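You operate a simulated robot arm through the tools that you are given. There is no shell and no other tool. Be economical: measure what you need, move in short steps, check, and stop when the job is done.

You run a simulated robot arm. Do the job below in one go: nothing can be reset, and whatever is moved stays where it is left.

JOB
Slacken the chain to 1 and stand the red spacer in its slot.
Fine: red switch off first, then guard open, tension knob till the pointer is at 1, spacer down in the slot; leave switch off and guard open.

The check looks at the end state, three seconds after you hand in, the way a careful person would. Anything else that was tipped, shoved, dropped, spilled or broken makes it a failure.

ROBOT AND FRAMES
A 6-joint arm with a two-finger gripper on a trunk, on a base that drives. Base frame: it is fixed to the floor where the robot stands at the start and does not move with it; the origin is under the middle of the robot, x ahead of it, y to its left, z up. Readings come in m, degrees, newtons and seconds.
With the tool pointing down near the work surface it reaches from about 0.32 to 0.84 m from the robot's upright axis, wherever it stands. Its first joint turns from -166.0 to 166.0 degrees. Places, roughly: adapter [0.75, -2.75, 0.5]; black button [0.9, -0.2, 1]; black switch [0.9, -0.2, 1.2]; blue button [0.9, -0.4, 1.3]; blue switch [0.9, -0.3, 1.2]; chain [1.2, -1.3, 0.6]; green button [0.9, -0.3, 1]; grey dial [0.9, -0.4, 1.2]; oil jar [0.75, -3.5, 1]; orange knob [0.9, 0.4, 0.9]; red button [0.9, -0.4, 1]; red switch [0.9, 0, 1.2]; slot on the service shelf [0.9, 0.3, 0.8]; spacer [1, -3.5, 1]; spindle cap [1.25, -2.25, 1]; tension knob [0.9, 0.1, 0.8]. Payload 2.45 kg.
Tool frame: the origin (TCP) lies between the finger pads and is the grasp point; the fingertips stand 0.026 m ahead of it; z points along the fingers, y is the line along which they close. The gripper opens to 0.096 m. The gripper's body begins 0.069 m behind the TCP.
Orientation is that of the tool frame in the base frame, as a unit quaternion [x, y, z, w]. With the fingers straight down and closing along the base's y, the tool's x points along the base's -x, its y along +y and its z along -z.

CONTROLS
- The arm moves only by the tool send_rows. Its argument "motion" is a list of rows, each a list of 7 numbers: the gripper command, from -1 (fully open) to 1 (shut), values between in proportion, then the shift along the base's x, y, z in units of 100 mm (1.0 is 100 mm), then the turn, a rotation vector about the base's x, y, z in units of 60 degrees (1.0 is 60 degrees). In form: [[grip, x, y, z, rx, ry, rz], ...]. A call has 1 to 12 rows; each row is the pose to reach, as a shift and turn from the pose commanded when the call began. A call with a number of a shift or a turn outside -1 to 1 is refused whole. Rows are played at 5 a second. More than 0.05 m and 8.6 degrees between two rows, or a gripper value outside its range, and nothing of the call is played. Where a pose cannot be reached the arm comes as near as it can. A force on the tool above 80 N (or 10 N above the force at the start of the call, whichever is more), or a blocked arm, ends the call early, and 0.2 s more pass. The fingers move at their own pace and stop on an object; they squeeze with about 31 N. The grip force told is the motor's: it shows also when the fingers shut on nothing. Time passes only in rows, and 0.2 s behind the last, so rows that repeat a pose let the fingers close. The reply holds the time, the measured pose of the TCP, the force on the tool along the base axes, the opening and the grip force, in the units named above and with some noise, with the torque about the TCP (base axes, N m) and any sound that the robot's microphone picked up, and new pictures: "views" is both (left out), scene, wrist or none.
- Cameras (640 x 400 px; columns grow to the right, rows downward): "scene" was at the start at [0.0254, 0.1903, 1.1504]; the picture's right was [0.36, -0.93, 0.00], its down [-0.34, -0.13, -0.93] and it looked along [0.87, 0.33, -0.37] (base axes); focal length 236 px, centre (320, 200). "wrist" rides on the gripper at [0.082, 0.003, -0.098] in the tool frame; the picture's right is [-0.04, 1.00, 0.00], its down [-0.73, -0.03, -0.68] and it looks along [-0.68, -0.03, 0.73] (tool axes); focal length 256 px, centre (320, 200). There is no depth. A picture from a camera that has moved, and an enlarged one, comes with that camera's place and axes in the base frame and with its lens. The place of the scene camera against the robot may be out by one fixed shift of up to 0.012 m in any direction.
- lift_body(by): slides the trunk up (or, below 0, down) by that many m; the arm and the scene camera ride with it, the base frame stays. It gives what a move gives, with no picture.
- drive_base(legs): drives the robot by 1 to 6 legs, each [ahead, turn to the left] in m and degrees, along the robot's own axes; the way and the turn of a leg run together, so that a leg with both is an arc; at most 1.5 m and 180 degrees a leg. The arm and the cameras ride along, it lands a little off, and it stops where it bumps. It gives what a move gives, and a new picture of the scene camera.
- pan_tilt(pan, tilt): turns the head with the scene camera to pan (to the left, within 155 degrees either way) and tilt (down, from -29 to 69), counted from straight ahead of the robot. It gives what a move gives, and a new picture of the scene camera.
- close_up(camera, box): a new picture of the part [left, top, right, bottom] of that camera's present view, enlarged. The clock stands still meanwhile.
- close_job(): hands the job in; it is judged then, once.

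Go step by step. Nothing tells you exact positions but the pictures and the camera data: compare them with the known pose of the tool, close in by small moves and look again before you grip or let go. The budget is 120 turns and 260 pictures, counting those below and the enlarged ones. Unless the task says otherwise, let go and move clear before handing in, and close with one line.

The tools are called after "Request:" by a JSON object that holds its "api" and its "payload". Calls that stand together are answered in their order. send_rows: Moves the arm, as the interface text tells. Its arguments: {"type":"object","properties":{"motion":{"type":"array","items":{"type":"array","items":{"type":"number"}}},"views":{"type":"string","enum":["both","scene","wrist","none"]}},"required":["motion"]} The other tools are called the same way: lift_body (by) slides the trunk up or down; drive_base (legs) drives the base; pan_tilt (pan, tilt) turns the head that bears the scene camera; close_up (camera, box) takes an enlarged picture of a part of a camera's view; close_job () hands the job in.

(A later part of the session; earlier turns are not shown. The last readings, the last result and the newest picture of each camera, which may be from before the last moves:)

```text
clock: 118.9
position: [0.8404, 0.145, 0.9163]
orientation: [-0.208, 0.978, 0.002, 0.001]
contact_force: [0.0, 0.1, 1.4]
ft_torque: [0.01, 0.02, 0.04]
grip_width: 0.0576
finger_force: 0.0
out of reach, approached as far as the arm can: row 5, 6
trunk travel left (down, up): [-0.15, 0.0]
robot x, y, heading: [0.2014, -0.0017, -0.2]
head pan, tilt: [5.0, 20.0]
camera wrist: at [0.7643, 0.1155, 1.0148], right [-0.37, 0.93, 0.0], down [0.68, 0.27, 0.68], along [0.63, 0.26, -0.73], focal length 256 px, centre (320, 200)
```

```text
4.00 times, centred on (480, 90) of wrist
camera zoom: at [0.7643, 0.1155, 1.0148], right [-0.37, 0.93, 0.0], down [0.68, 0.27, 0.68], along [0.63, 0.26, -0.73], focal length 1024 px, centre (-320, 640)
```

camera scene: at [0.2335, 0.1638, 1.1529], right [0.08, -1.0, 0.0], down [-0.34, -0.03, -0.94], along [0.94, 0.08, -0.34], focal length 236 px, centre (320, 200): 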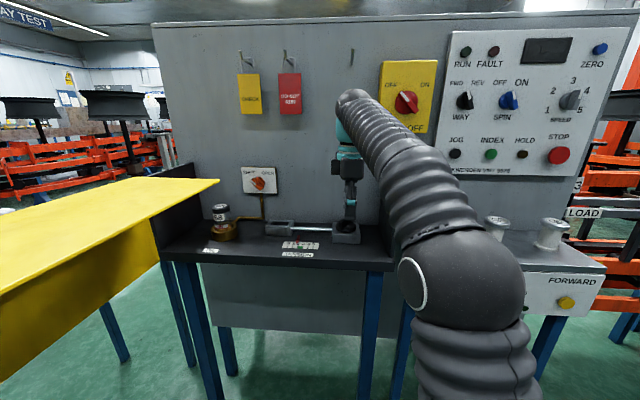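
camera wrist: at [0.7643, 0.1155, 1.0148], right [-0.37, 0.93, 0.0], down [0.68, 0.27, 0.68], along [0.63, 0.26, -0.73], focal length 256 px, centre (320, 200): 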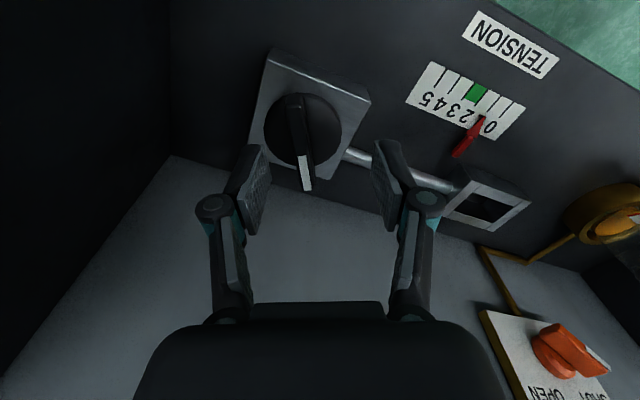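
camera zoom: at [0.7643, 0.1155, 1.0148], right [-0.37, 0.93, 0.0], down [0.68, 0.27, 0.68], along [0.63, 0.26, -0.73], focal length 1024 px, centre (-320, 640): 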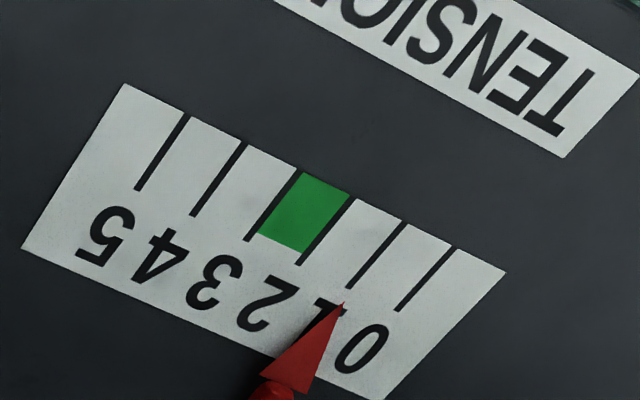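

The pointer stands on 1. Next the spacer, about 3.5 m to the right: I'll retract the arm, back out and look along the way.

Request:
{"api": "send_rows", "payload": {"motion": [[-0.2, -0.3, -0.1, 0.1, 0, 0, -0.1], [-0.2, -0.6, -0.3, 0.3, 0, 0, -0.2], [-0.2, -0.9, -0.5, 0.5, 0, 0, -0.3], [-0.2, -1, -0.7, 0.6, 0, 0, -0.4], [-0.2, -1, -0.7, 0.6, 0, 0, -0.4]], "views": "none"}}

Request:
{"api": "send_rows", "payload": {"motion": [[-0.2, -0.3, -0.2, 0, 0, 0, 0], [-0.2, -0.6, -0.4, 0.1, 0, 0, 0], [-0.2, -0.9, -0.6, 0.2, 0, 0, 0], [-0.2, -1, -0.75, 0.2, 0, 0, 0], [-0.2, -1, -0.75, 0.2, 0, 0, 0]], "views": "none"}}

Request:
{"api": "drive_base", "payload": {"legs": [[-0.5, 0]]}}

Request:
{"api": "pan_tilt", "payload": {"pan": -75, "tilt": 20}}

```text
clock: 120.1
position: [0.7401, 0.075, 0.9764]
orientation: [0.001, 1.0, 0.001, 0.002]
contact_force: [0.0, 0.7, -0.3]
ft_torque: [-0.01, 0.0, 0.02]
grip_width: 0.0576
finger_force: 0.1
trunk travel left (down, up): [-0.15, 0.0]
robot x, y, heading: [0.2022, 0.0008, -0.1]
head pan, tilt: [5.0, 20.0]
```

```text
clock: 121.3
position: [0.6412, -0.001, 0.9967]
orientation: [0.0, 1.0, 0.002, 0.002]
contact_force: [0.5, 0.1, 0.7]
ft_torque: [-0.02, 0.03, -0.01]
grip_width: 0.0576
finger_force: 0.1
trunk travel left (down, up): [-0.15, 0.0]
robot x, y, heading: [0.198, -0.0031, -0.2]
head pan, tilt: [5.0, 20.0]
```

```text
clock: 124.3
position: [0.1364, 0.0048, 0.9961]
orientation: [-0.001, 1.0, 0.001, 0.002]
contact_force: [0.4, 0.2, 0.0]
ft_torque: [0.03, 0.0, 0.02]
grip_width: 0.0576
finger_force: 0.0
trunk travel left (down, up): [-0.15, 0.0]
robot x, y, heading: [-0.3059, 0.0002, -0.5]
head pan, tilt: [5.0, 20.0]
camera scene: at [-0.2702, 0.1676, 1.1529], right [0.08, -1.0, 0.0], down [-0.34, -0.03, -0.94], along [0.94, 0.08, -0.34], focal length 236 px, centre (320, 200)
```

scene: 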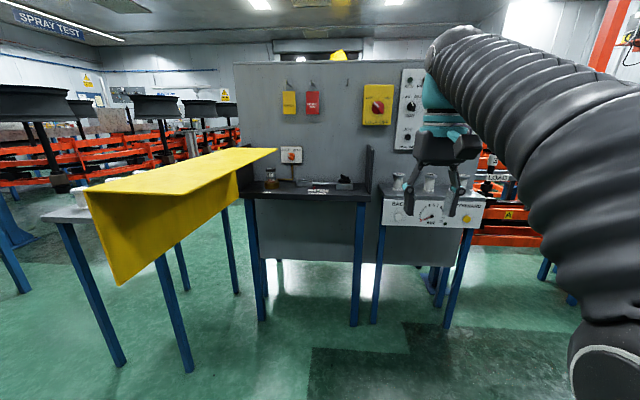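

```text
clock: 125.8
position: [0.1368, 0.0049, 0.9966]
orientation: [-0.001, 1.0, 0.001, 0.002]
contact_force: [-0.3, -0.2, 0.3]
ft_torque: [-0.03, -0.03, 0.01]
grip_width: 0.0575
finger_force: 0.2
trunk travel left (down, up): [-0.15, 0.0]
robot x, y, heading: [-0.3023, 0.0041, -0.4]
head pan, tilt: [-75.0, 20.0]
camera scene: at [-0.3394, 0.07, 1.1529], right [-0.97, -0.25, 0.0], down [-0.09, 0.33, -0.94], along [0.24, -0.91, -0.34], focal length 236 px, centre (320, 200)
```

scene: 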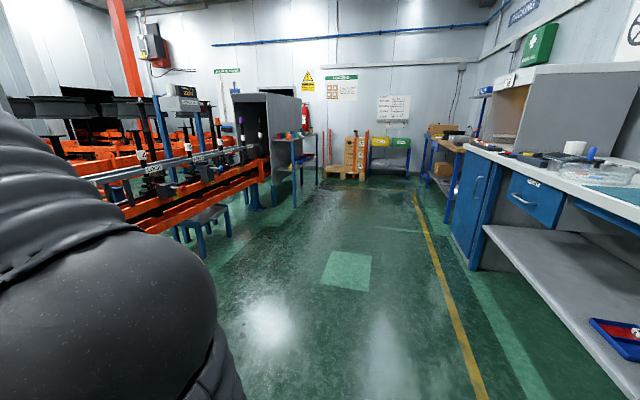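

The aisle is clear. I'll drive along it to y≈-3.4 and turn to face the rack.

Request:
{"api": "drive_base", "payload": {"legs": [[0, -90], [1.5, 0], [1.4, 0]]}}

Request:
{"api": "pan_tilt", "payload": {"pan": 40, "tilt": 15}}

```text
clock: 143.6
position: [-0.2672, -3.3294, 0.9957]
orientation: [0.699, 0.715, 0.0, 0.003]
contact_force: [-0.1, 1.6, 0.3]
ft_torque: [-0.01, -0.01, -0.02]
grip_width: 0.0575
finger_force: 0.0
trunk travel left (down, up): [-0.15, 0.0]
robot x, y, heading: [-0.2792, -2.8889, -89.2]
head pan, tilt: [-75.0, 20.0]
camera scene: at [-0.2114, -2.8529, 1.1529], right [-0.27, 0.96, 0.0], down [0.33, 0.09, -0.94], along [-0.9, -0.25, -0.34], focal length 236 px, centre (320, 200)
```

scene: 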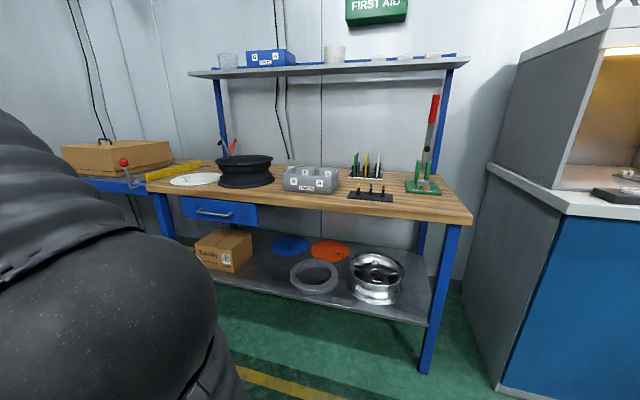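

```text
clock: 145.5
position: [-0.2674, -3.3288, 0.9962]
orientation: [0.7, 0.715, 0.0, 0.004]
contact_force: [0.3, 0.6, 1.5]
ft_torque: [0.01, 0.0, 0.04]
grip_width: 0.0576
finger_force: 0.1
trunk travel left (down, up): [-0.15, 0.0]
robot x, y, heading: [-0.2775, -2.8902, -89.5]
head pan, tilt: [40.0, 15.0]
camera scene: at [-0.0609, -2.8985, 1.1611], right [-0.76, -0.65, 0.0], down [-0.17, 0.2, -0.97], along [0.63, -0.73, -0.26], focal length 236 px, centre (320, 200)
```

scene: 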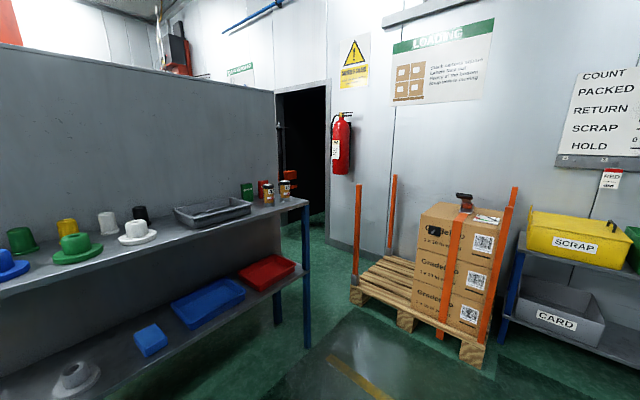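

Request:
{"api": "close_up", "payload": {"camera": "scene", "box": [160, 160, 320, 260]}}

Request:
{"api": "drive_base", "payload": {"legs": [[0.45, 0], [0, 89.5]]}}

Request:
{"api": "pan_tilt", "payload": {"pan": 5, "tilt": 20}}

```text
4.00 times, centred on (240, 210) of scene
camera zoom: at [-0.0609, -2.8985, 1.1611], right [-0.76, -0.65, 0.0], down [-0.17, 0.2, -0.97], along [0.63, -0.73, -0.26], focal length 943 px, centre (640, 160)
```

zoom: 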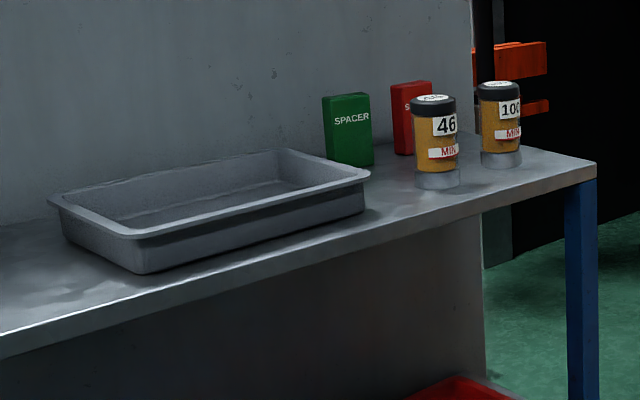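

```text
clock: 152.0
position: [0.1677, -3.3308, 0.9954]
orientation: [-0.005, 1.0, 0.002, 0.001]
contact_force: [0.3, -0.3, 0.3]
ft_torque: [-0.01, 0.02, 0.0]
grip_width: 0.0575
finger_force: 0.0
trunk travel left (down, up): [-0.15, 0.0]
robot x, y, heading: [-0.2715, -3.3365, -0.2]
head pan, tilt: [40.0, 15.0]
camera scene: at [-0.2622, -3.1196, 1.1611], right [0.64, -0.77, 0.0], down [-0.2, -0.17, -0.97], along [0.74, 0.62, -0.26], focal length 236 px, centre (320, 200)
```

scene: 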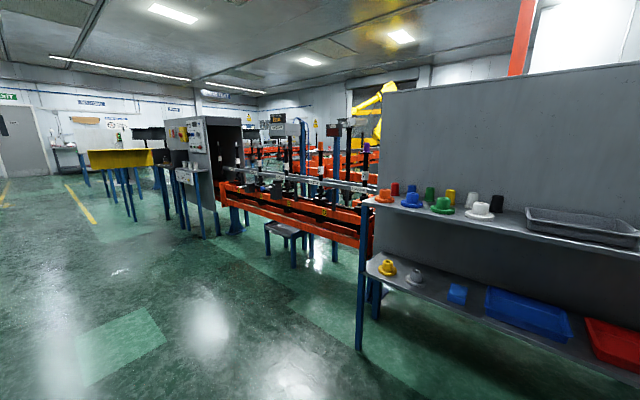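

```text
clock: 153.0
position: [0.1688, -3.3306, 0.9958]
orientation: [-0.005, 1.0, 0.002, 0.002]
contact_force: [-0.1, -0.1, 0.2]
ft_torque: [0.04, 0.03, 0.01]
grip_width: 0.0574
finger_force: 0.0
trunk travel left (down, up): [-0.15, 0.0]
robot x, y, heading: [-0.2721, -3.3375, -0.1]
head pan, tilt: [5.0, 20.0]
camera scene: at [-0.2409, -3.1714, 1.1529], right [0.09, -1.0, 0.0], down [-0.34, -0.03, -0.94], along [0.94, 0.08, -0.34], focal length 236 px, centre (320, 200)
```

scene: 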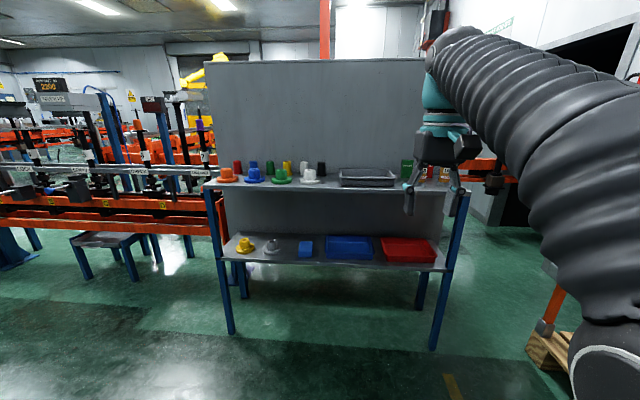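

I can see the red SPACER block standing behind two oil jars (46 and 100) with a green one beside it. I'll drive diagonally closer with the arm tucked in.

Request:
{"api": "send_rows", "payload": {"motion": [[-0.2, -0.3, 0, 0.1, 0, 0, 0], [-0.2, -0.6, 0, 0.2, 0, 0, 0], [-0.2, -0.6, 0, 0.2, 0, 0, 0]], "views": "none"}}

Request:
{"api": "drive_base", "payload": {"legs": [[0, -22], [0.42, 0], [0, 22]]}}

Request:
{"api": "pan_tilt", "payload": {"pan": -10, "tilt": 20}}

```text
clock: 153.8
position: [0.1073, -3.3308, 1.0131]
orientation: [-0.005, 1.0, 0.002, 0.004]
contact_force: [0.1, 0.7, -0.1]
ft_torque: [-0.02, 0.01, 0.0]
grip_width: 0.0579
finger_force: 0.1
out of reach, approached as far as the arm can: row 2, 3
trunk travel left (down, up): [-0.15, 0.0]
robot x, y, heading: [-0.2718, -3.3382, 0.3]
head pan, tilt: [5.0, 20.0]
```

```text
clock: 158.7
position: [0.4967, -3.4834, 1.0118]
orientation: [-0.007, 1.0, 0.001, 0.004]
contact_force: [0.0, 0.2, 0.5]
ft_torque: [-0.03, 0.0, 0.02]
grip_width: 0.0577
finger_force: 0.1
trunk travel left (down, up): [-0.15, 0.0]
robot x, y, heading: [0.1174, -3.4846, 0.7]
head pan, tilt: [5.0, 20.0]
camera scene: at [0.1478, -3.3265, 1.1529], right [0.09, -1.0, 0.0], down [-0.34, -0.03, -0.94], along [0.94, 0.09, -0.34], focal length 236 px, centre (320, 200)
```

scene: 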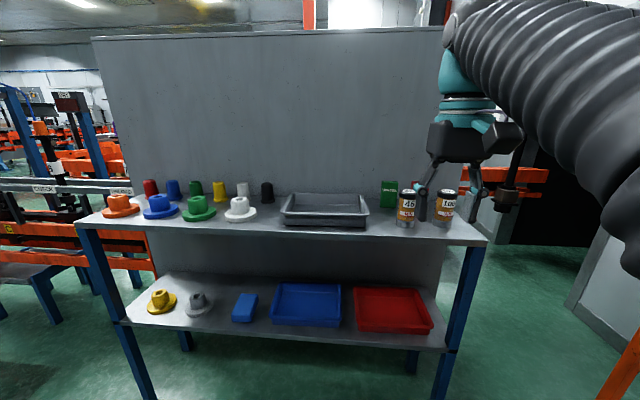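

```text
clock: 159.5
position: [0.4963, -3.4847, 1.0125]
orientation: [-0.007, 1.0, 0.001, 0.004]
contact_force: [0.5, -0.4, -0.8]
ft_torque: [0.0, -0.01, 0.0]
grip_width: 0.0578
finger_force: 0.0
trunk travel left (down, up): [-0.15, 0.0]
robot x, y, heading: [0.1147, -3.4884, 0.1]
head pan, tilt: [-10.0, 20.0]
camera scene: at [0.1469, -3.3507, 1.1529], right [-0.17, -0.99, 0.0], down [-0.34, 0.06, -0.94], along [0.93, -0.16, -0.34], focal length 236 px, centre (320, 200)
```

scene: 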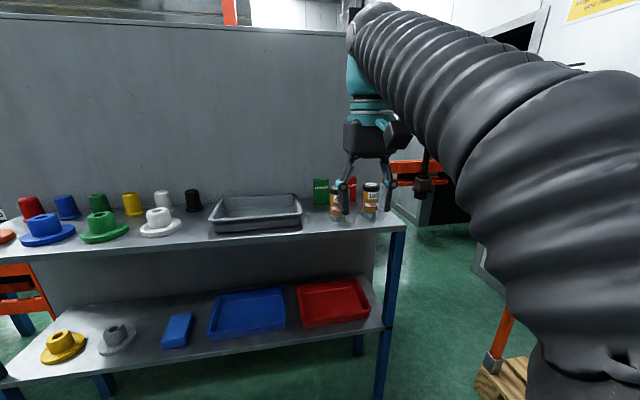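

Request:
{"api": "close_up", "payload": {"camera": "scene", "box": [296, 160, 424, 240]}}

Request:
{"api": "close_up", "payload": {"camera": "wrist", "box": [0, 0, 640, 400]}}

```text
5.00 times, centred on (360, 200) of scene
camera zoom: at [0.1469, -3.3507, 1.1529], right [-0.17, -0.99, 0.0], down [-0.34, 0.06, -0.94], along [0.93, -0.16, -0.34], focal length 1178 px, centre (120, 200)
```

zoom: 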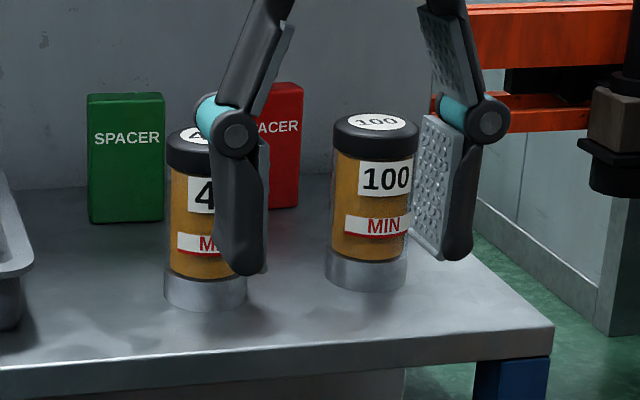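

```text
1.00 times, centred on (320, 200) of wrist (not enlarged: the box is as wide or as high as the picture)
camera zoom: at [0.4145, -3.4813, 1.1116], right [0.02, 1.0, 0.0], down [0.73, -0.02, 0.68], along [0.68, -0.01, -0.73], focal length 256 px, centre (320, 200)
```

zoom: 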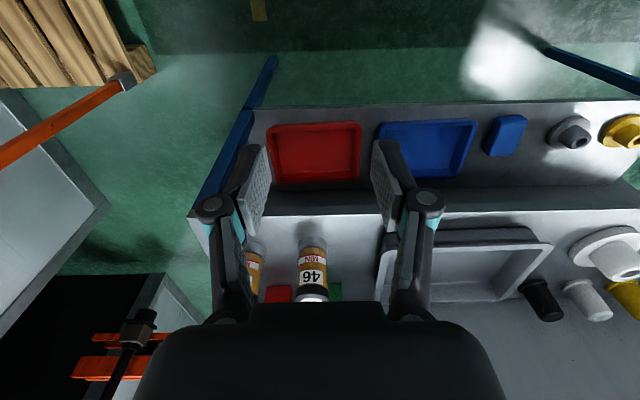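

From two views: the red spacer is near (0.92, -3.59), green at (0.9, -3.485), jars at (0.75, -3.50) and (0.77, -3.61), shelf front x≈0.70, right end y≈-3.70. The spacer can't be lifted over the jars, so I'll take it out past the right end of the shelf; first I shift the base to about (0.30, -3.65).

Request:
{"api": "drive_base", "payload": {"legs": [[0, -41], [0.245, 0], [0, 41]]}}

Request:
{"api": "close_up", "payload": {"camera": "scene", "box": [220, 130, 412, 250]}}

Request:
{"api": "close_up", "payload": {"camera": "wrist", "box": [0, 0, 640, 400]}}

```text
clock: 165.1
position: [0.6821, -3.6426, 1.0124]
orientation: [-0.009, 1.0, 0.001, 0.003]
contact_force: [0.0, 0.1, -0.3]
ft_torque: [-0.02, -0.02, -0.05]
grip_width: 0.0577
finger_force: 0.2
trunk travel left (down, up): [-0.15, 0.0]
robot x, y, heading: [0.3035, -3.6513, 0.3]
head pan, tilt: [-10.0, 20.0]
camera scene: at [0.3324, -3.5093, 1.1529], right [-0.17, -0.99, 0.0], down [-0.34, 0.06, -0.94], along [0.93, -0.16, -0.34], focal length 236 px, centre (320, 200)
```

scene: 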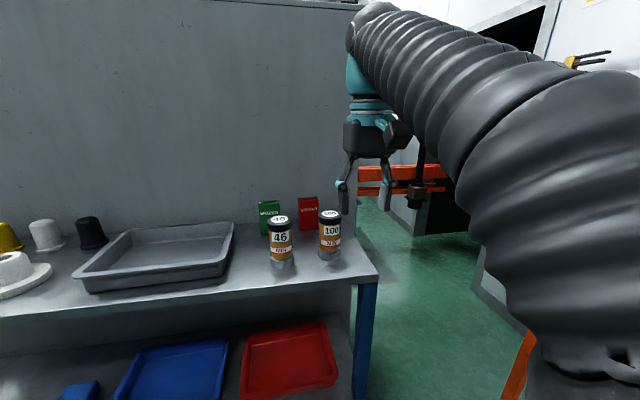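

```text
3.33 times, centred on (316, 190) of scene
camera zoom: at [0.3324, -3.5093, 1.1529], right [-0.17, -0.99, 0.0], down [-0.34, 0.06, -0.94], along [0.93, -0.16, -0.34], focal length 786 px, centre (333, 233)
```

zoom: 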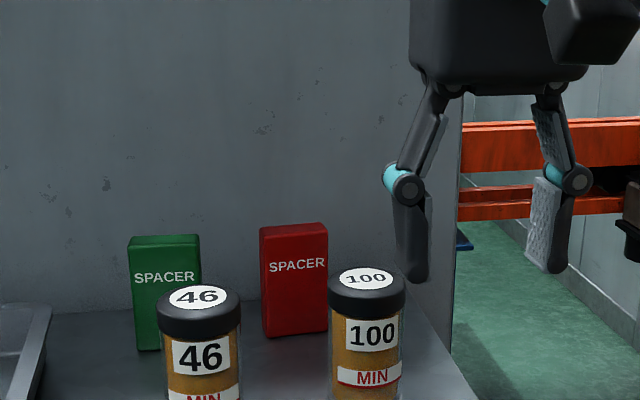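

```text
1.00 times, centred on (320, 200) of wrist (not enlarged: the box is as wide or as high as the picture)
camera zoom: at [0.6, -3.64, 1.1116], right [0.02, 1.0, 0.0], down [0.73, -0.02, 0.68], along [0.68, -0.01, -0.73], focal length 256 px, centre (320, 200)
```

zoom: 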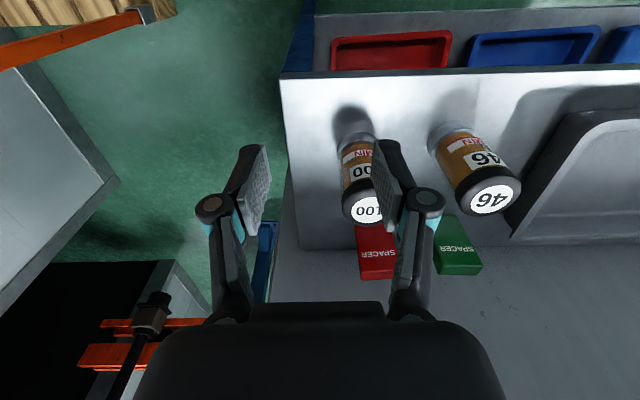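

The spacer is at about (0.873, -3.574), top z≈0.945, ~50 mm wide. With a 10° forward pitch I can pass above the jars (tops 0.96) and come down on it.

Request:
{"api": "send_rows", "payload": {"motion": [[-0.65, 0, 0.1, 0.02, 0, -0.083, 0], [-0.65, 0.1, 0.2, 0.03, 0, -0.167, 0], [-0.65, 0.4, 0.4, 0.03, 0, -0.167, 0], [-0.65, 0.7, 0.6, 0.02, 0, -0.167, 0], [-0.65, 1, 0.69, 0, 0, -0.167, 0], [-0.65, 1, 0.69, 0, 0, -0.167, 0]], "views": "both"}}

Request:
{"api": "close_up", "payload": {"camera": "scene", "box": [220, 130, 412, 250]}}

```text
clock: 166.5
position: [0.7811, -3.5732, 1.0118]
orientation: [-0.008, 0.996, 0.001, 0.09]
contact_force: [0.4, -0.4, -0.3]
ft_torque: [0.04, -0.02, -0.01]
grip_width: 0.0791
finger_force: 0.1
trunk travel left (down, up): [-0.15, 0.0]
robot x, y, heading: [0.3046, -3.6517, 0.3]
head pan, tilt: [-10.0, 20.0]
camera scene: at [0.3323, -3.5093, 1.1529], right [-0.17, -0.99, 0.0], down [-0.34, 0.06, -0.94], along [0.93, -0.16, -0.34], focal length 236 px, centre (320, 200)
camera wrist: at [0.6839, -3.571, 1.0953], right [0.02, 1.0, 0.01], down [0.6, -0.02, 0.8], along [0.8, -0.01, -0.6], focal length 256 px, centre (320, 200)
```

scene: 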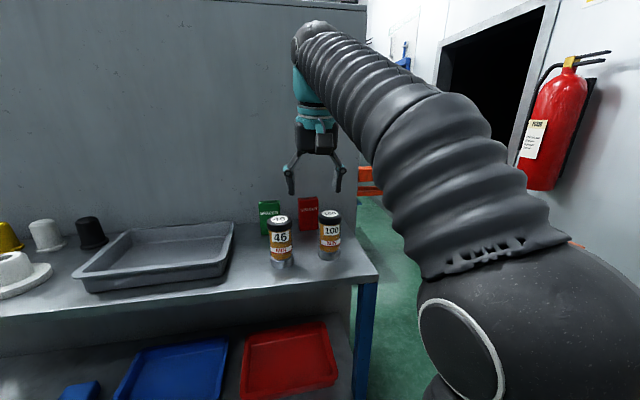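
wrist: 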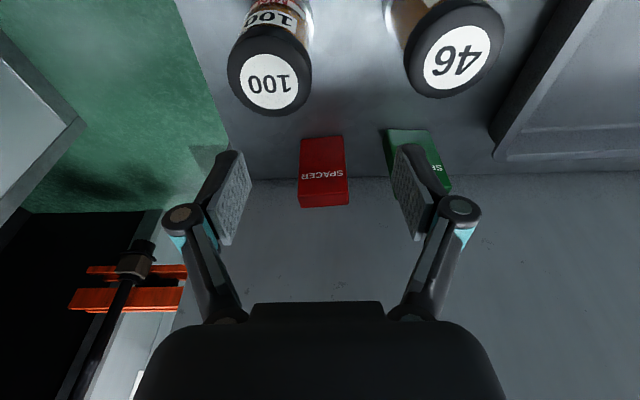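

```text
3.33 times, centred on (316, 190) of scene
camera zoom: at [0.3323, -3.5093, 1.1529], right [-0.17, -0.99, 0.0], down [-0.34, 0.06, -0.94], along [0.93, -0.16, -0.34], focal length 786 px, centre (333, 233)
```

zoom: 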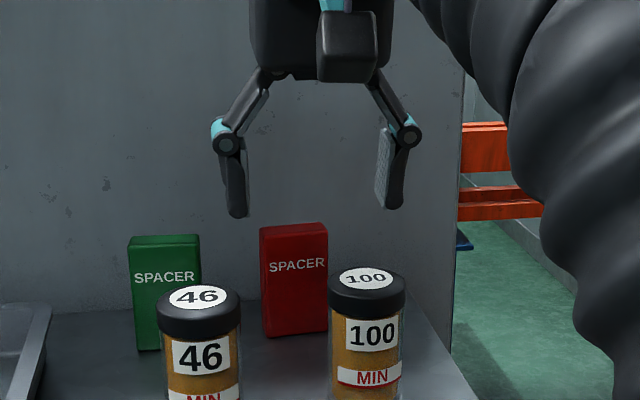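

Request:
{"api": "close_up", "payload": {"camera": "wrist", "box": [270, 120, 398, 220]}}

```text
4.00 times, centred on (334, 170) of wrist
camera zoom: at [0.6839, -3.571, 1.0953], right [0.02, 1.0, 0.01], down [0.6, -0.02, 0.8], along [0.8, -0.01, -0.6], focal length 1024 px, centre (264, 320)
```

zoom: 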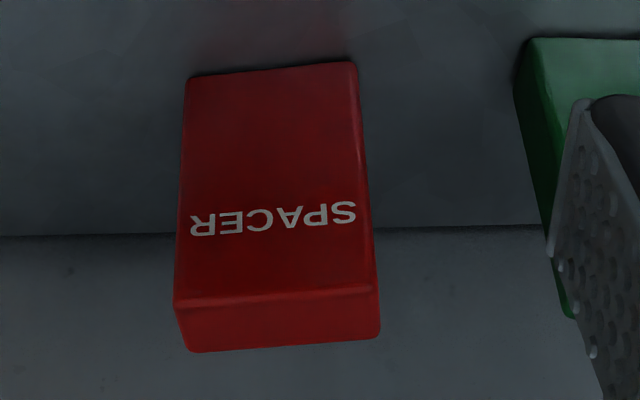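

Clear view: the spacer is ~60 × 23 × 86 mm, centre (0.888, -3.570), standing from z 0.859 to 0.945, turned about 6°. Moving over it.

Request:
{"api": "send_rows", "payload": {"motion": [[-0.65, 0.3, 0.01, 0, 0, 0, 0.03], [-0.65, 0.6, 0.02, -0.1, 0, 0, 0.07], [-0.65, 0.9, 0.03, -0.22, 0, 0, 0.1], [-0.65, 1, 0.03, -0.28, 0, 0, 0.1], [-0.65, 1, 0.03, -0.28, 0, 0, 0.1]], "views": "wrist"}}

Request:
{"api": "close_up", "payload": {"camera": "scene", "box": [220, 130, 412, 250]}}

```text
clock: 167.7
position: [0.8823, -3.5708, 0.9847]
orientation: [-0.06, 0.994, 0.006, 0.09]
contact_force: [-0.3, -1.1, 0.1]
ft_torque: [-0.06, 0.01, 0.02]
grip_width: 0.0794
finger_force: 0.2
trunk travel left (down, up): [-0.15, 0.0]
robot x, y, heading: [0.3009, -3.6498, 0.4]
head pan, tilt: [-10.0, 20.0]
camera wrist: at [0.7851, -3.5781, 1.0676], right [-0.08, 1.0, 0.01], down [0.6, 0.04, 0.8], along [0.8, 0.07, -0.6], focal length 256 px, centre (320, 200)
```

wrist: 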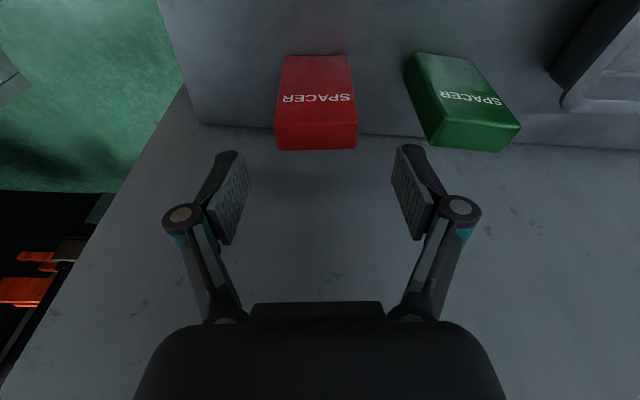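

```text
3.33 times, centred on (316, 190) of scene
camera zoom: at [0.3324, -3.5093, 1.1529], right [-0.17, -0.99, 0.0], down [-0.34, 0.06, -0.94], along [0.93, -0.16, -0.34], focal length 786 px, centre (333, 233)
```

zoom: 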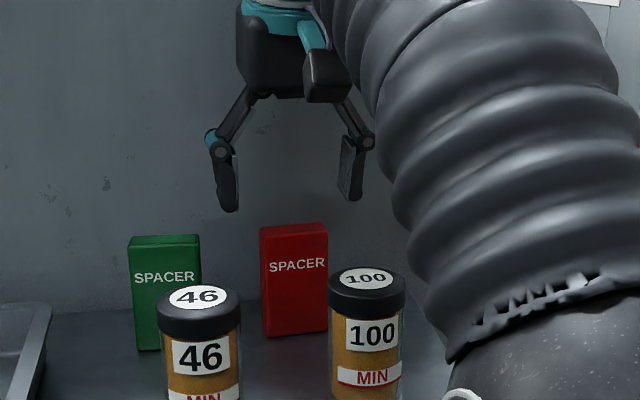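

Aligned. Descending straight to z≈0.932.

Request:
{"api": "send_rows", "payload": {"motion": [[-0.65, 0.03, -0.02, -0.15, 0, 0, 0], [-0.65, 0.05, -0.02, -0.3, 0, 0, 0], [-0.65, 0.05, -0.02, -0.42, 0, 0, 0], [-0.65, 0.05, -0.02, -0.53, 0, 0, 0], [-0.65, 0.05, -0.02, -0.53, 0, 0, 0]], "views": "wrist"}}

Request:
{"api": "close_up", "payload": {"camera": "scene", "box": [220, 130, 412, 250]}}

```text
clock: 168.9
position: [0.8864, -3.5725, 0.9325]
orientation: [-0.06, 0.994, 0.006, 0.09]
contact_force: [-0.1, 0.7, 0.0]
ft_torque: [0.02, 0.0, 0.0]
grip_width: 0.079
finger_force: 0.1
trunk travel left (down, up): [-0.15, 0.0]
robot x, y, heading: [0.3017, -3.6502, 0.1]
head pan, tilt: [-10.0, 20.0]
camera wrist: at [0.7895, -3.5799, 1.0144], right [-0.08, 1.0, 0.01], down [0.6, 0.04, 0.8], along [0.8, 0.07, -0.6], focal length 256 px, centre (320, 200)
```

wrist: 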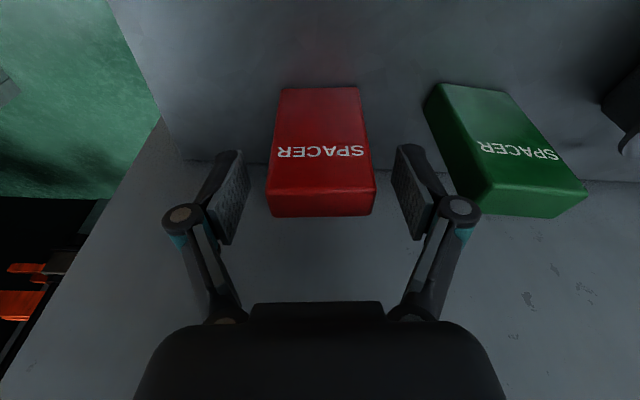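

```text
3.33 times, centred on (316, 190) of scene
camera zoom: at [0.3324, -3.5093, 1.1529], right [-0.17, -0.99, 0.0], down [-0.34, 0.06, -0.94], along [0.93, -0.16, -0.34], focal length 786 px, centre (333, 233)
```

zoom: 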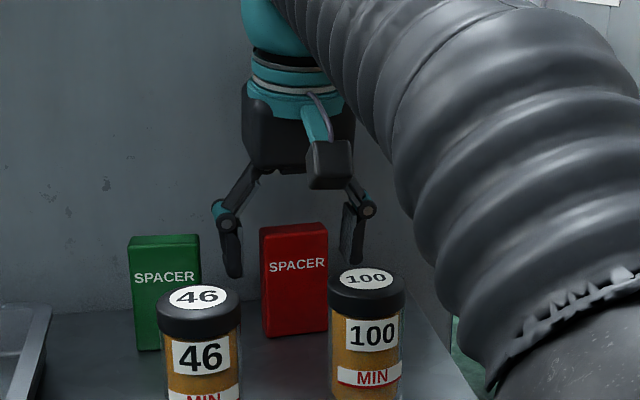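

Fingers straddle the spacer. Closing and lifting slightly.

Request:
{"api": "send_rows", "payload": {"motion": [[0, 0, 0, 0, 0, 0, 0], [1, 0, 0, 0, 0, 0, 0], [1, 0, 0, 0, 0, 0, 0], [1, 0, 0, 0, 0, 0, 0]], "views": "wrist"}}

```text
clock: 169.9
position: [0.8872, -3.5726, 0.9322]
orientation: [-0.06, 0.994, 0.007, 0.09]
contact_force: [1.7, -0.4, 1.8]
ft_torque: [0.09, -0.02, -0.02]
grip_width: 0.0492
finger_force: 30.7
trunk travel left (down, up): [-0.15, 0.0]
robot x, y, heading: [0.3013, -3.6517, 0.1]
head pan, tilt: [-10.0, 20.0]
camera wrist: at [0.7894, -3.5799, 1.0147], right [-0.08, 1.0, 0.01], down [0.6, 0.04, 0.8], along [0.8, 0.07, -0.6], focal length 256 px, centre (320, 200)
```

wrist: 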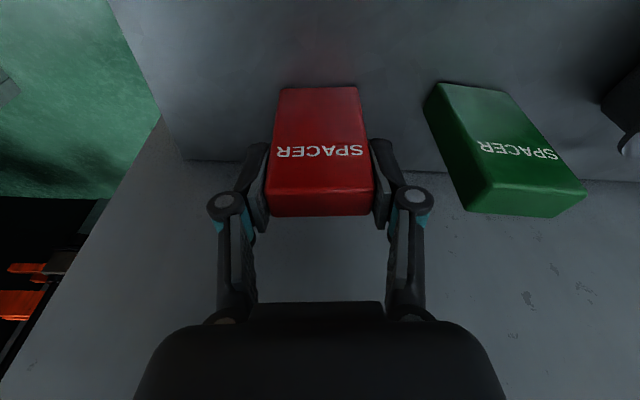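

Gripped (49 mm). Lifting 35 mm and moving right past the end of the shelf.

Request:
{"api": "send_rows", "payload": {"motion": [[1, 0, 0, 0.15, 0, 0, 0], [1, 0, 0, 0.3, 0, 0, 0], [1, 0, 0, 0.35, 0, 0, 0], [1, 0, 0, 0.35, 0, 0, 0]], "views": "both"}}

Request:
{"api": "send_rows", "payload": {"motion": [[1, 0, -0.3, 0, 0, 0, 0], [1, 0, -0.6, 0, 0, 0, 0], [1, 0, -0.9, 0, 0, 0, 0], [1, 0, -1, 0, 0, 0, 0], [1, 0, -1, 0, 0, 0, 0]], "views": "both"}}

```text
clock: 170.9
position: [0.8868, -3.5731, 0.9665]
orientation: [-0.06, 0.994, 0.006, 0.091]
contact_force: [-0.1, -0.4, -1.1]
ft_torque: [-0.03, 0.02, 0.02]
grip_width: 0.0494
finger_force: 30.7
trunk travel left (down, up): [-0.15, 0.0]
robot x, y, heading: [0.3006, -3.6474, 0.4]
head pan, tilt: [-10.0, 20.0]
camera scene: at [0.3325, -3.5093, 1.1529], right [-0.17, -0.99, 0.0], down [-0.34, 0.06, -0.94], along [0.93, -0.16, -0.34], focal length 236 px, centre (320, 200)
camera wrist: at [0.7896, -3.5805, 1.0498], right [-0.08, 1.0, 0.01], down [0.6, 0.04, 0.8], along [0.8, 0.07, -0.6], focal length 256 px, centre (320, 200)
```

scene: 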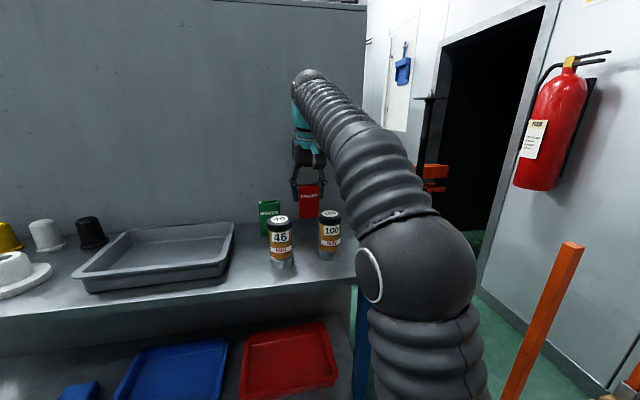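
wrist: 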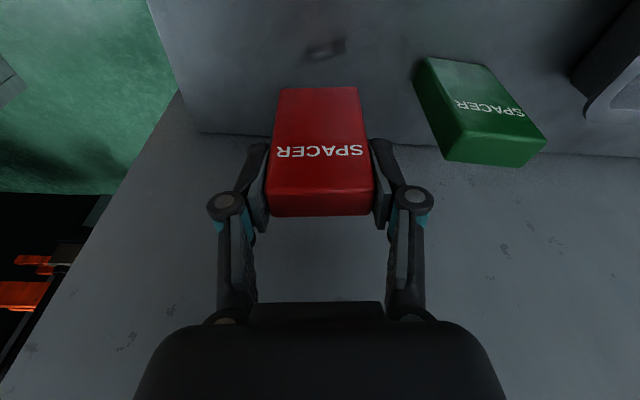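

```text
clock: 172.1
position: [0.8867, -3.6728, 0.9666]
orientation: [-0.06, 0.994, 0.007, 0.089]
contact_force: [0.4, -0.6, -0.9]
ft_torque: [0.0, 0.0, 0.04]
grip_width: 0.0493
finger_force: 31.1
trunk travel left (down, up): [-0.15, 0.0]
robot x, y, heading: [0.3004, -3.6499, 0.4]
head pan, tilt: [-10.0, 20.0]
camera scene: at [0.3325, -3.5094, 1.1529], right [-0.17, -0.99, 0.0], down [-0.34, 0.06, -0.94], along [0.93, -0.16, -0.34], focal length 236 px, centre (320, 200)
camera wrist: at [0.7898, -3.6801, 1.0494], right [-0.08, 1.0, 0.01], down [0.6, 0.04, 0.8], along [0.8, 0.07, -0.6], focal length 256 px, centre (320, 200)
```

scene: 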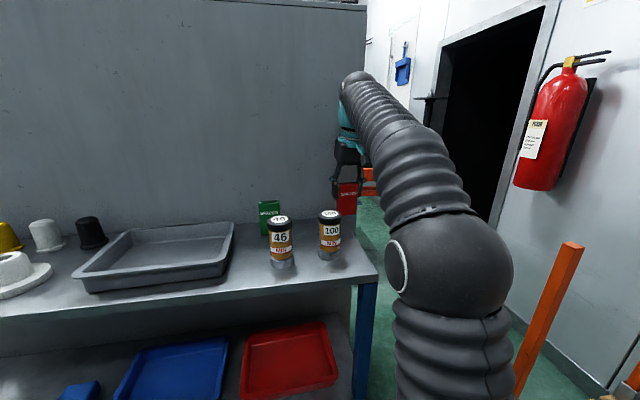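
wrist: 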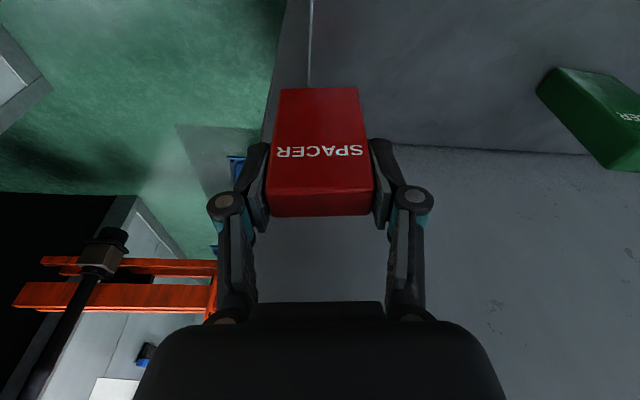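

Now another 7 cm right, then straight back, clear of jar 100.

Request:
{"api": "send_rows", "payload": {"motion": [[1, 0, -0.3, 0, 0, 0, 0], [1, 0, -0.6, 0, 0, 0, 0], [1, 0, -0.8, 0, 0, 0, 0], [1, -0.3, -0.8, 0.05, 0, 0, 0], [1, -0.6, -0.8, 0.1, 0, 0, 0], [1, -0.9, -0.8, 0.1, 0, 0, 0], [1, -1, -0.8, 0.1, 0, 0, 0]], "views": "none"}}

Request:
{"api": "send_rows", "payload": {"motion": [[1, -0.3, 0, 0, 0, 0, 0], [1, -0.6, 0, 0.05, 0, 0, 0], [1, -0.9, 0, 0.1, 0, 0, 0], [1, -1, 0, 0.1, 0, 0, 0], [1, -1, 0, 0.1, 0, 0, 0]], "views": "scene"}}

```text
clock: 173.7
position: [0.7872, -3.7528, 0.9772]
orientation: [-0.06, 0.994, 0.007, 0.091]
contact_force: [-0.8, 0.4, -1.0]
ft_torque: [0.04, -0.02, -0.01]
grip_width: 0.0492
finger_force: 30.6
trunk travel left (down, up): [-0.15, 0.0]
robot x, y, heading: [0.3054, -3.6486, 0.2]
head pan, tilt: [-10.0, 20.0]
```

```text
clock: 174.9
position: [0.6877, -3.7525, 0.9868]
orientation: [-0.059, 0.994, 0.007, 0.091]
contact_force: [-0.3, 0.0, -1.5]
ft_torque: [0.0, -0.02, -0.01]
grip_width: 0.0492
finger_force: 30.8
trunk travel left (down, up): [-0.15, 0.0]
robot x, y, heading: [0.3037, -3.6489, 0.3]
head pan, tilt: [-10.0, 20.0]
camera scene: at [0.3324, -3.5094, 1.1529], right [-0.17, -0.99, 0.0], down [-0.34, 0.06, -0.94], along [0.93, -0.16, -0.34], focal length 236 px, centre (320, 200)
```

scene: 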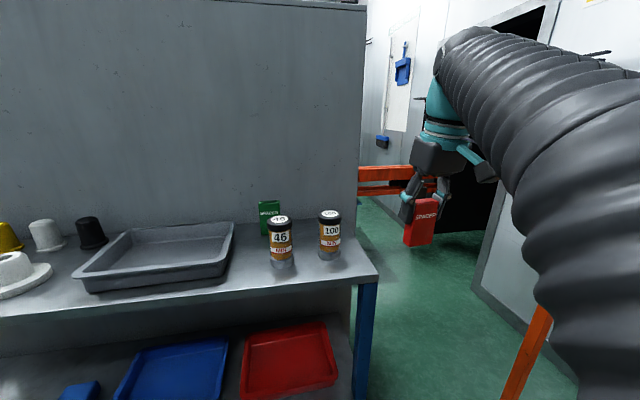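

The jars and green spacer are undisturbed. Backing out and driving back to the guard.

Request:
{"api": "drive_base", "payload": {"legs": [[-0.58, 0], [0, 90], [1.5, 0], [1.5, 0], [0.62, 0], [0, -90]]}}

Request:
{"api": "pan_tilt", "payload": {"pan": 5, "tilt": 20}}

```text
clock: 202.9
position: [0.0954, -0.1255, 0.9869]
orientation: [-0.07, 0.993, 0.008, 0.09]
contact_force: [0.0, 1.0, -1.4]
ft_torque: [-0.01, 0.02, -0.02]
grip_width: 0.0494
finger_force: 31.0
trunk travel left (down, up): [-0.15, 0.0]
robot x, y, heading: [-0.2878, -0.032, 1.4]
head pan, tilt: [-10.0, 20.0]
camera scene: at [-0.2648, 0.1102, 1.1529], right [-0.15, -0.99, 0.0], down [-0.34, 0.05, -0.94], along [0.93, -0.14, -0.34], focal length 236 px, centre (320, 200)
```

scene: 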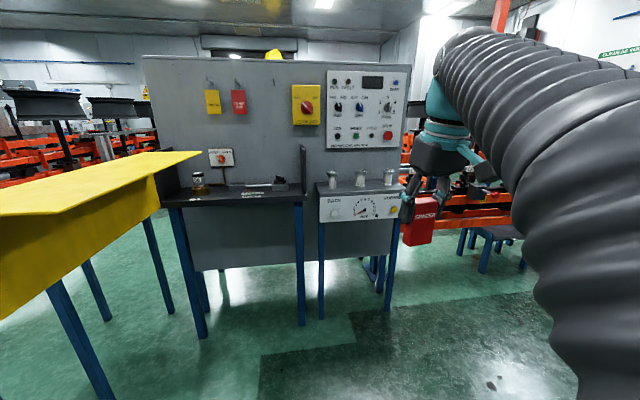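

```text
clock: 203.7
position: [0.0943, -0.1263, 0.9868]
orientation: [-0.069, 0.993, 0.007, 0.091]
contact_force: [0.0, -0.7, -0.6]
ft_torque: [0.01, 0.01, 0.02]
grip_width: 0.0492
finger_force: 30.8
trunk travel left (down, up): [-0.15, 0.0]
robot x, y, heading: [-0.2915, -0.0267, 1.4]
head pan, tilt: [5.0, 20.0]
camera scene: at [-0.2644, 0.1344, 1.1529], right [0.11, -0.99, 0.0], down [-0.34, -0.04, -0.94], along [0.93, 0.1, -0.34], focal length 236 px, centre (320, 200)
```

scene: 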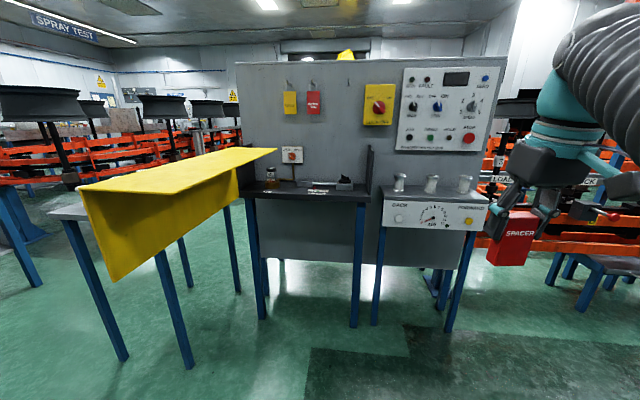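

Request:
{"api": "drive_base", "payload": {"legs": [[0, 11], [0.48, 0], [0, -12.2]]}}

Request:
{"api": "close_up", "payload": {"camera": "scene", "box": [180, 170, 372, 290]}}

```text
clock: 208.0
position: [0.5579, -0.0287, 0.9871]
orientation: [-0.062, 0.994, 0.006, 0.09]
contact_force: [-0.2, 0.3, -1.5]
ft_torque: [0.02, -0.01, -0.02]
grip_width: 0.0491
finger_force: 30.7
trunk travel left (down, up): [-0.15, 0.0]
robot x, y, heading: [0.1714, 0.0732, 0.4]
head pan, tilt: [5.0, 20.0]
camera scene: at [0.2036, 0.238, 1.1529], right [0.1, -1.0, 0.0], down [-0.34, -0.03, -0.94], along [0.94, 0.09, -0.34], focal length 236 px, centre (320, 200)
```

scene: 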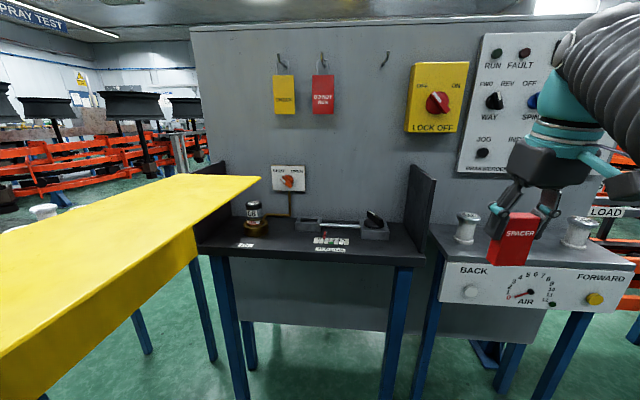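

```text
3.33 times, centred on (276, 230) of scene
camera zoom: at [0.2036, 0.238, 1.1529], right [0.1, -1.0, 0.0], down [-0.34, -0.03, -0.94], along [0.94, 0.09, -0.34], focal length 786 px, centre (467, 100)
```

zoom: 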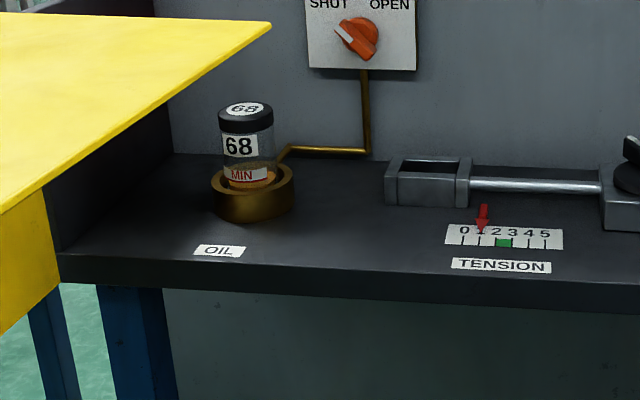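

The pointer still reads 1, and the slot is at about (0.877, 0.337). I'll first move the arm left, then bring the base closer.

Request:
{"api": "send_rows", "payload": {"motion": [[1, 0, 0.3, 0, 0, 0, 0], [1, 0, 0.6, 0, 0, 0, 0], [1, 0, 0.9, 0, 0, 0, 0], [1, 0, 1, 0, 0, 0, 0]], "views": "none"}}

Request:
{"api": "send_rows", "payload": {"motion": [[1, 0, 0.3, 0, 0, 0, 0], [1, 0, 0.6, 0, 0, 0, 0], [1, 0, 0.9, 0, 0, 0, 0], [1, 0, 0.9, 0, 0, 0, 0]], "views": "none"}}

Request:
{"api": "drive_base", "payload": {"legs": [[0, 20], [0.17, 0], [0, -20.4]]}}

```text
clock: 209.0
position: [0.5576, 0.0714, 0.9862]
orientation: [-0.061, 0.994, 0.007, 0.091]
contact_force: [-0.2, 0.0, -1.9]
ft_torque: [-0.07, 0.03, -0.02]
grip_width: 0.049
finger_force: 30.9
trunk travel left (down, up): [-0.15, 0.0]
robot x, y, heading: [0.1726, 0.0668, 0.3]
head pan, tilt: [5.0, 20.0]
```

```text
clock: 210.0
position: [0.5569, 0.1624, 0.9867]
orientation: [-0.061, 0.994, 0.007, 0.09]
contact_force: [0.2, -0.2, -0.7]
ft_torque: [0.02, 0.02, 0.02]
grip_width: 0.0495
finger_force: 30.8
trunk travel left (down, up): [-0.15, 0.0]
robot x, y, heading: [0.1738, 0.0728, 0.5]
head pan, tilt: [5.0, 20.0]
```

```text
clock: 213.7
position: [0.7183, 0.2184, 0.9865]
orientation: [-0.056, 0.994, 0.005, 0.09]
contact_force: [-0.6, -0.6, -1.6]
ft_torque: [0.02, -0.01, -0.04]
grip_width: 0.0492
finger_force: 31.1
trunk travel left (down, up): [-0.15, 0.0]
robot x, y, heading: [0.336, 0.1312, -0.3]
head pan, tilt: [5.0, 20.0]
camera scene: at [0.3648, 0.2972, 1.1529], right [0.09, -1.0, 0.0], down [-0.34, -0.03, -0.94], along [0.94, 0.08, -0.34], focal length 236 px, centre (320, 200)
```

scene: 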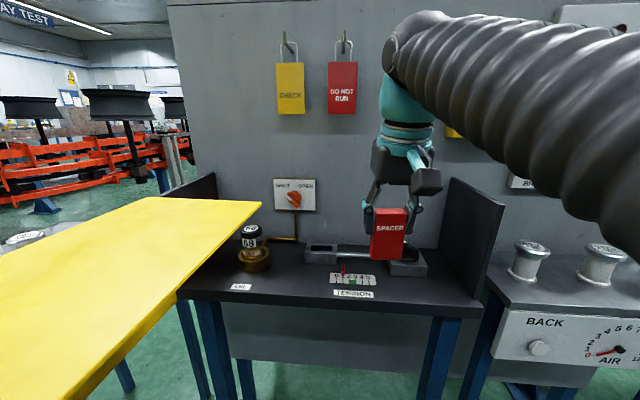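

Request:
{"api": "send_rows", "payload": {"motion": [[1, 0, 0.3, 0, 0, 0, -0.05], [1, 0.1, 0.6, 0, 0, 0, -0.107], [1, 0.2, 0.9, 0, 0, 0, -0.107], [1, 0.2, 1, 0, 0, 0, -0.107], [1, 0.2, 1, 0, 0, 0, -0.107]], "views": "wrist"}}

Request:
{"api": "close_up", "payload": {"camera": "scene", "box": [220, 190, 412, 310]}}

```text
clock: 214.9
position: [0.7385, 0.3179, 0.9872]
orientation: [-0.001, 0.996, 0.001, 0.091]
contact_force: [-0.2, -0.5, -1.2]
ft_torque: [-0.04, 0.0, -0.01]
grip_width: 0.0493
finger_force: 31.1
trunk travel left (down, up): [-0.15, 0.0]
robot x, y, heading: [0.3349, 0.1272, -0.2]
head pan, tilt: [5.0, 20.0]
camera wrist: at [0.6404, 0.322, 1.0697], right [0.04, 1.0, 0.01], down [0.6, -0.03, 0.8], along [0.8, -0.02, -0.6], focal length 256 px, centre (320, 200)
```

wrist: 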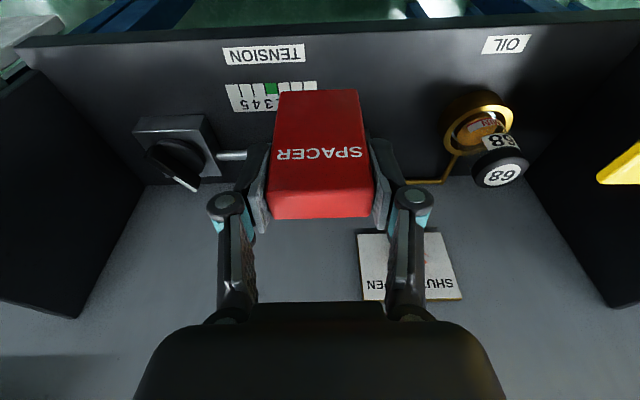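

```text
3.33 times, centred on (316, 250) of scene
camera zoom: at [0.3648, 0.2973, 1.1529], right [0.09, -1.0, 0.0], down [-0.34, -0.03, -0.94], along [0.94, 0.08, -0.34], focal length 786 px, centre (333, 33)
```

zoom: 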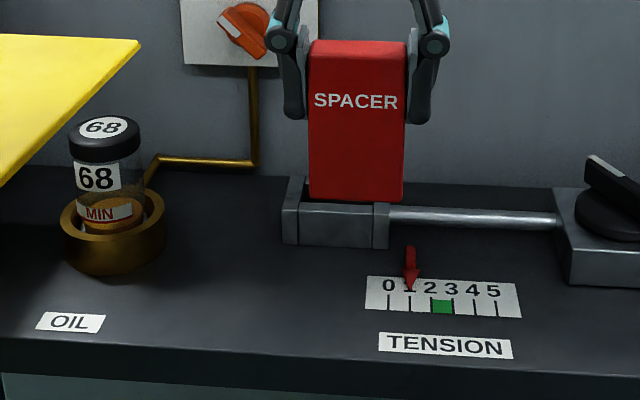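

The scene view shows spacer and slot together; I put the slot's centre at about (0.875, 0.341), rim z≈0.83. Moving above it and comparing again.

Request:
{"api": "send_rows", "payload": {"motion": [[1, 0.3, 0.08, 0, 0, 0, 0], [1, 0.6, 0.16, -0.1, 0, 0, 0], [1, 0.9, 0.23, -0.25, 0, 0, 0], [1, 1, 0.23, -0.35, 0, 0, 0], [1, 1, 0.23, -0.35, 0, 0, 0]], "views": "none"}}

Request:
{"api": "send_rows", "payload": {"motion": [[1, 0.15, 0, -0.1, 0, 0, 0], [1, 0.3, 0, -0.2, 0, 0, 0], [1, 0.3, 0, -0.25, 0, 0, 0], [1, 0.3, 0, -0.25, 0, 0, 0]], "views": "wrist"}}

Request:
{"api": "close_up", "payload": {"camera": "scene", "box": [260, 200, 388, 280]}}

```text
clock: 216.1
position: [0.8376, 0.3413, 0.9512]
orientation: [-0.001, 0.996, 0.001, 0.092]
contact_force: [0.4, 0.3, -1.5]
ft_torque: [-0.01, 0.03, -0.03]
grip_width: 0.0493
finger_force: 31.6
trunk travel left (down, up): [-0.15, 0.0]
robot x, y, heading: [0.3308, 0.1331, 0.0]
head pan, tilt: [5.0, 20.0]
```

```text
clock: 217.1
position: [0.8674, 0.3412, 0.925]
orientation: [-0.001, 0.996, 0.001, 0.091]
contact_force: [0.6, -0.4, -1.5]
ft_torque: [-0.01, 0.0, 0.0]
grip_width: 0.0493
finger_force: 31.0
trunk travel left (down, up): [-0.15, 0.0]
robot x, y, heading: [0.332, 0.129, 0.0]
head pan, tilt: [5.0, 20.0]
camera wrist: at [0.7704, 0.3453, 1.0092], right [0.04, 1.0, 0.01], down [0.6, -0.03, 0.8], along [0.8, -0.02, -0.6], focal length 256 px, centre (320, 200)
```

wrist: 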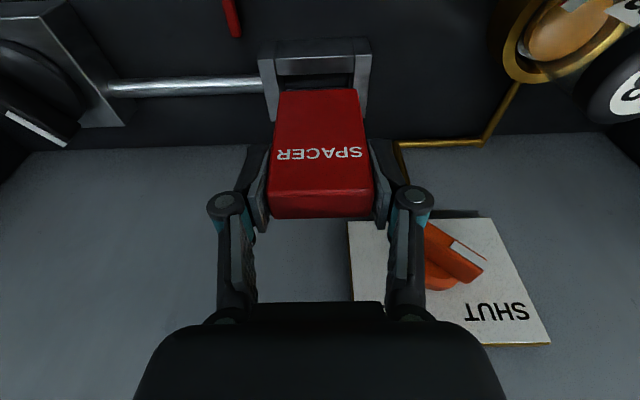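

```text
5.00 times, centred on (324, 240) of scene
camera zoom: at [0.3648, 0.2973, 1.1529], right [0.09, -1.0, 0.0], down [-0.34, -0.03, -0.94], along [0.94, 0.08, -0.34], focal length 1178 px, centre (300, 0)
```

zoom: 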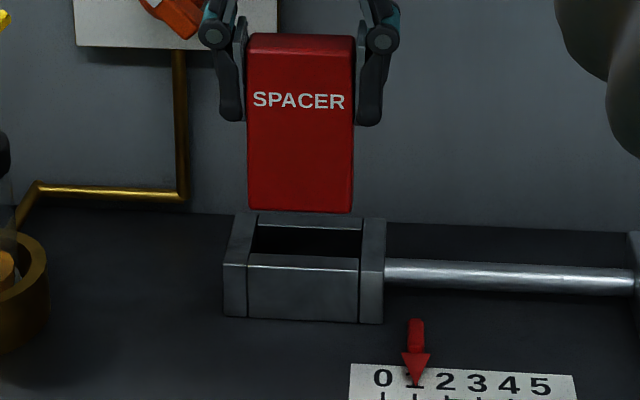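

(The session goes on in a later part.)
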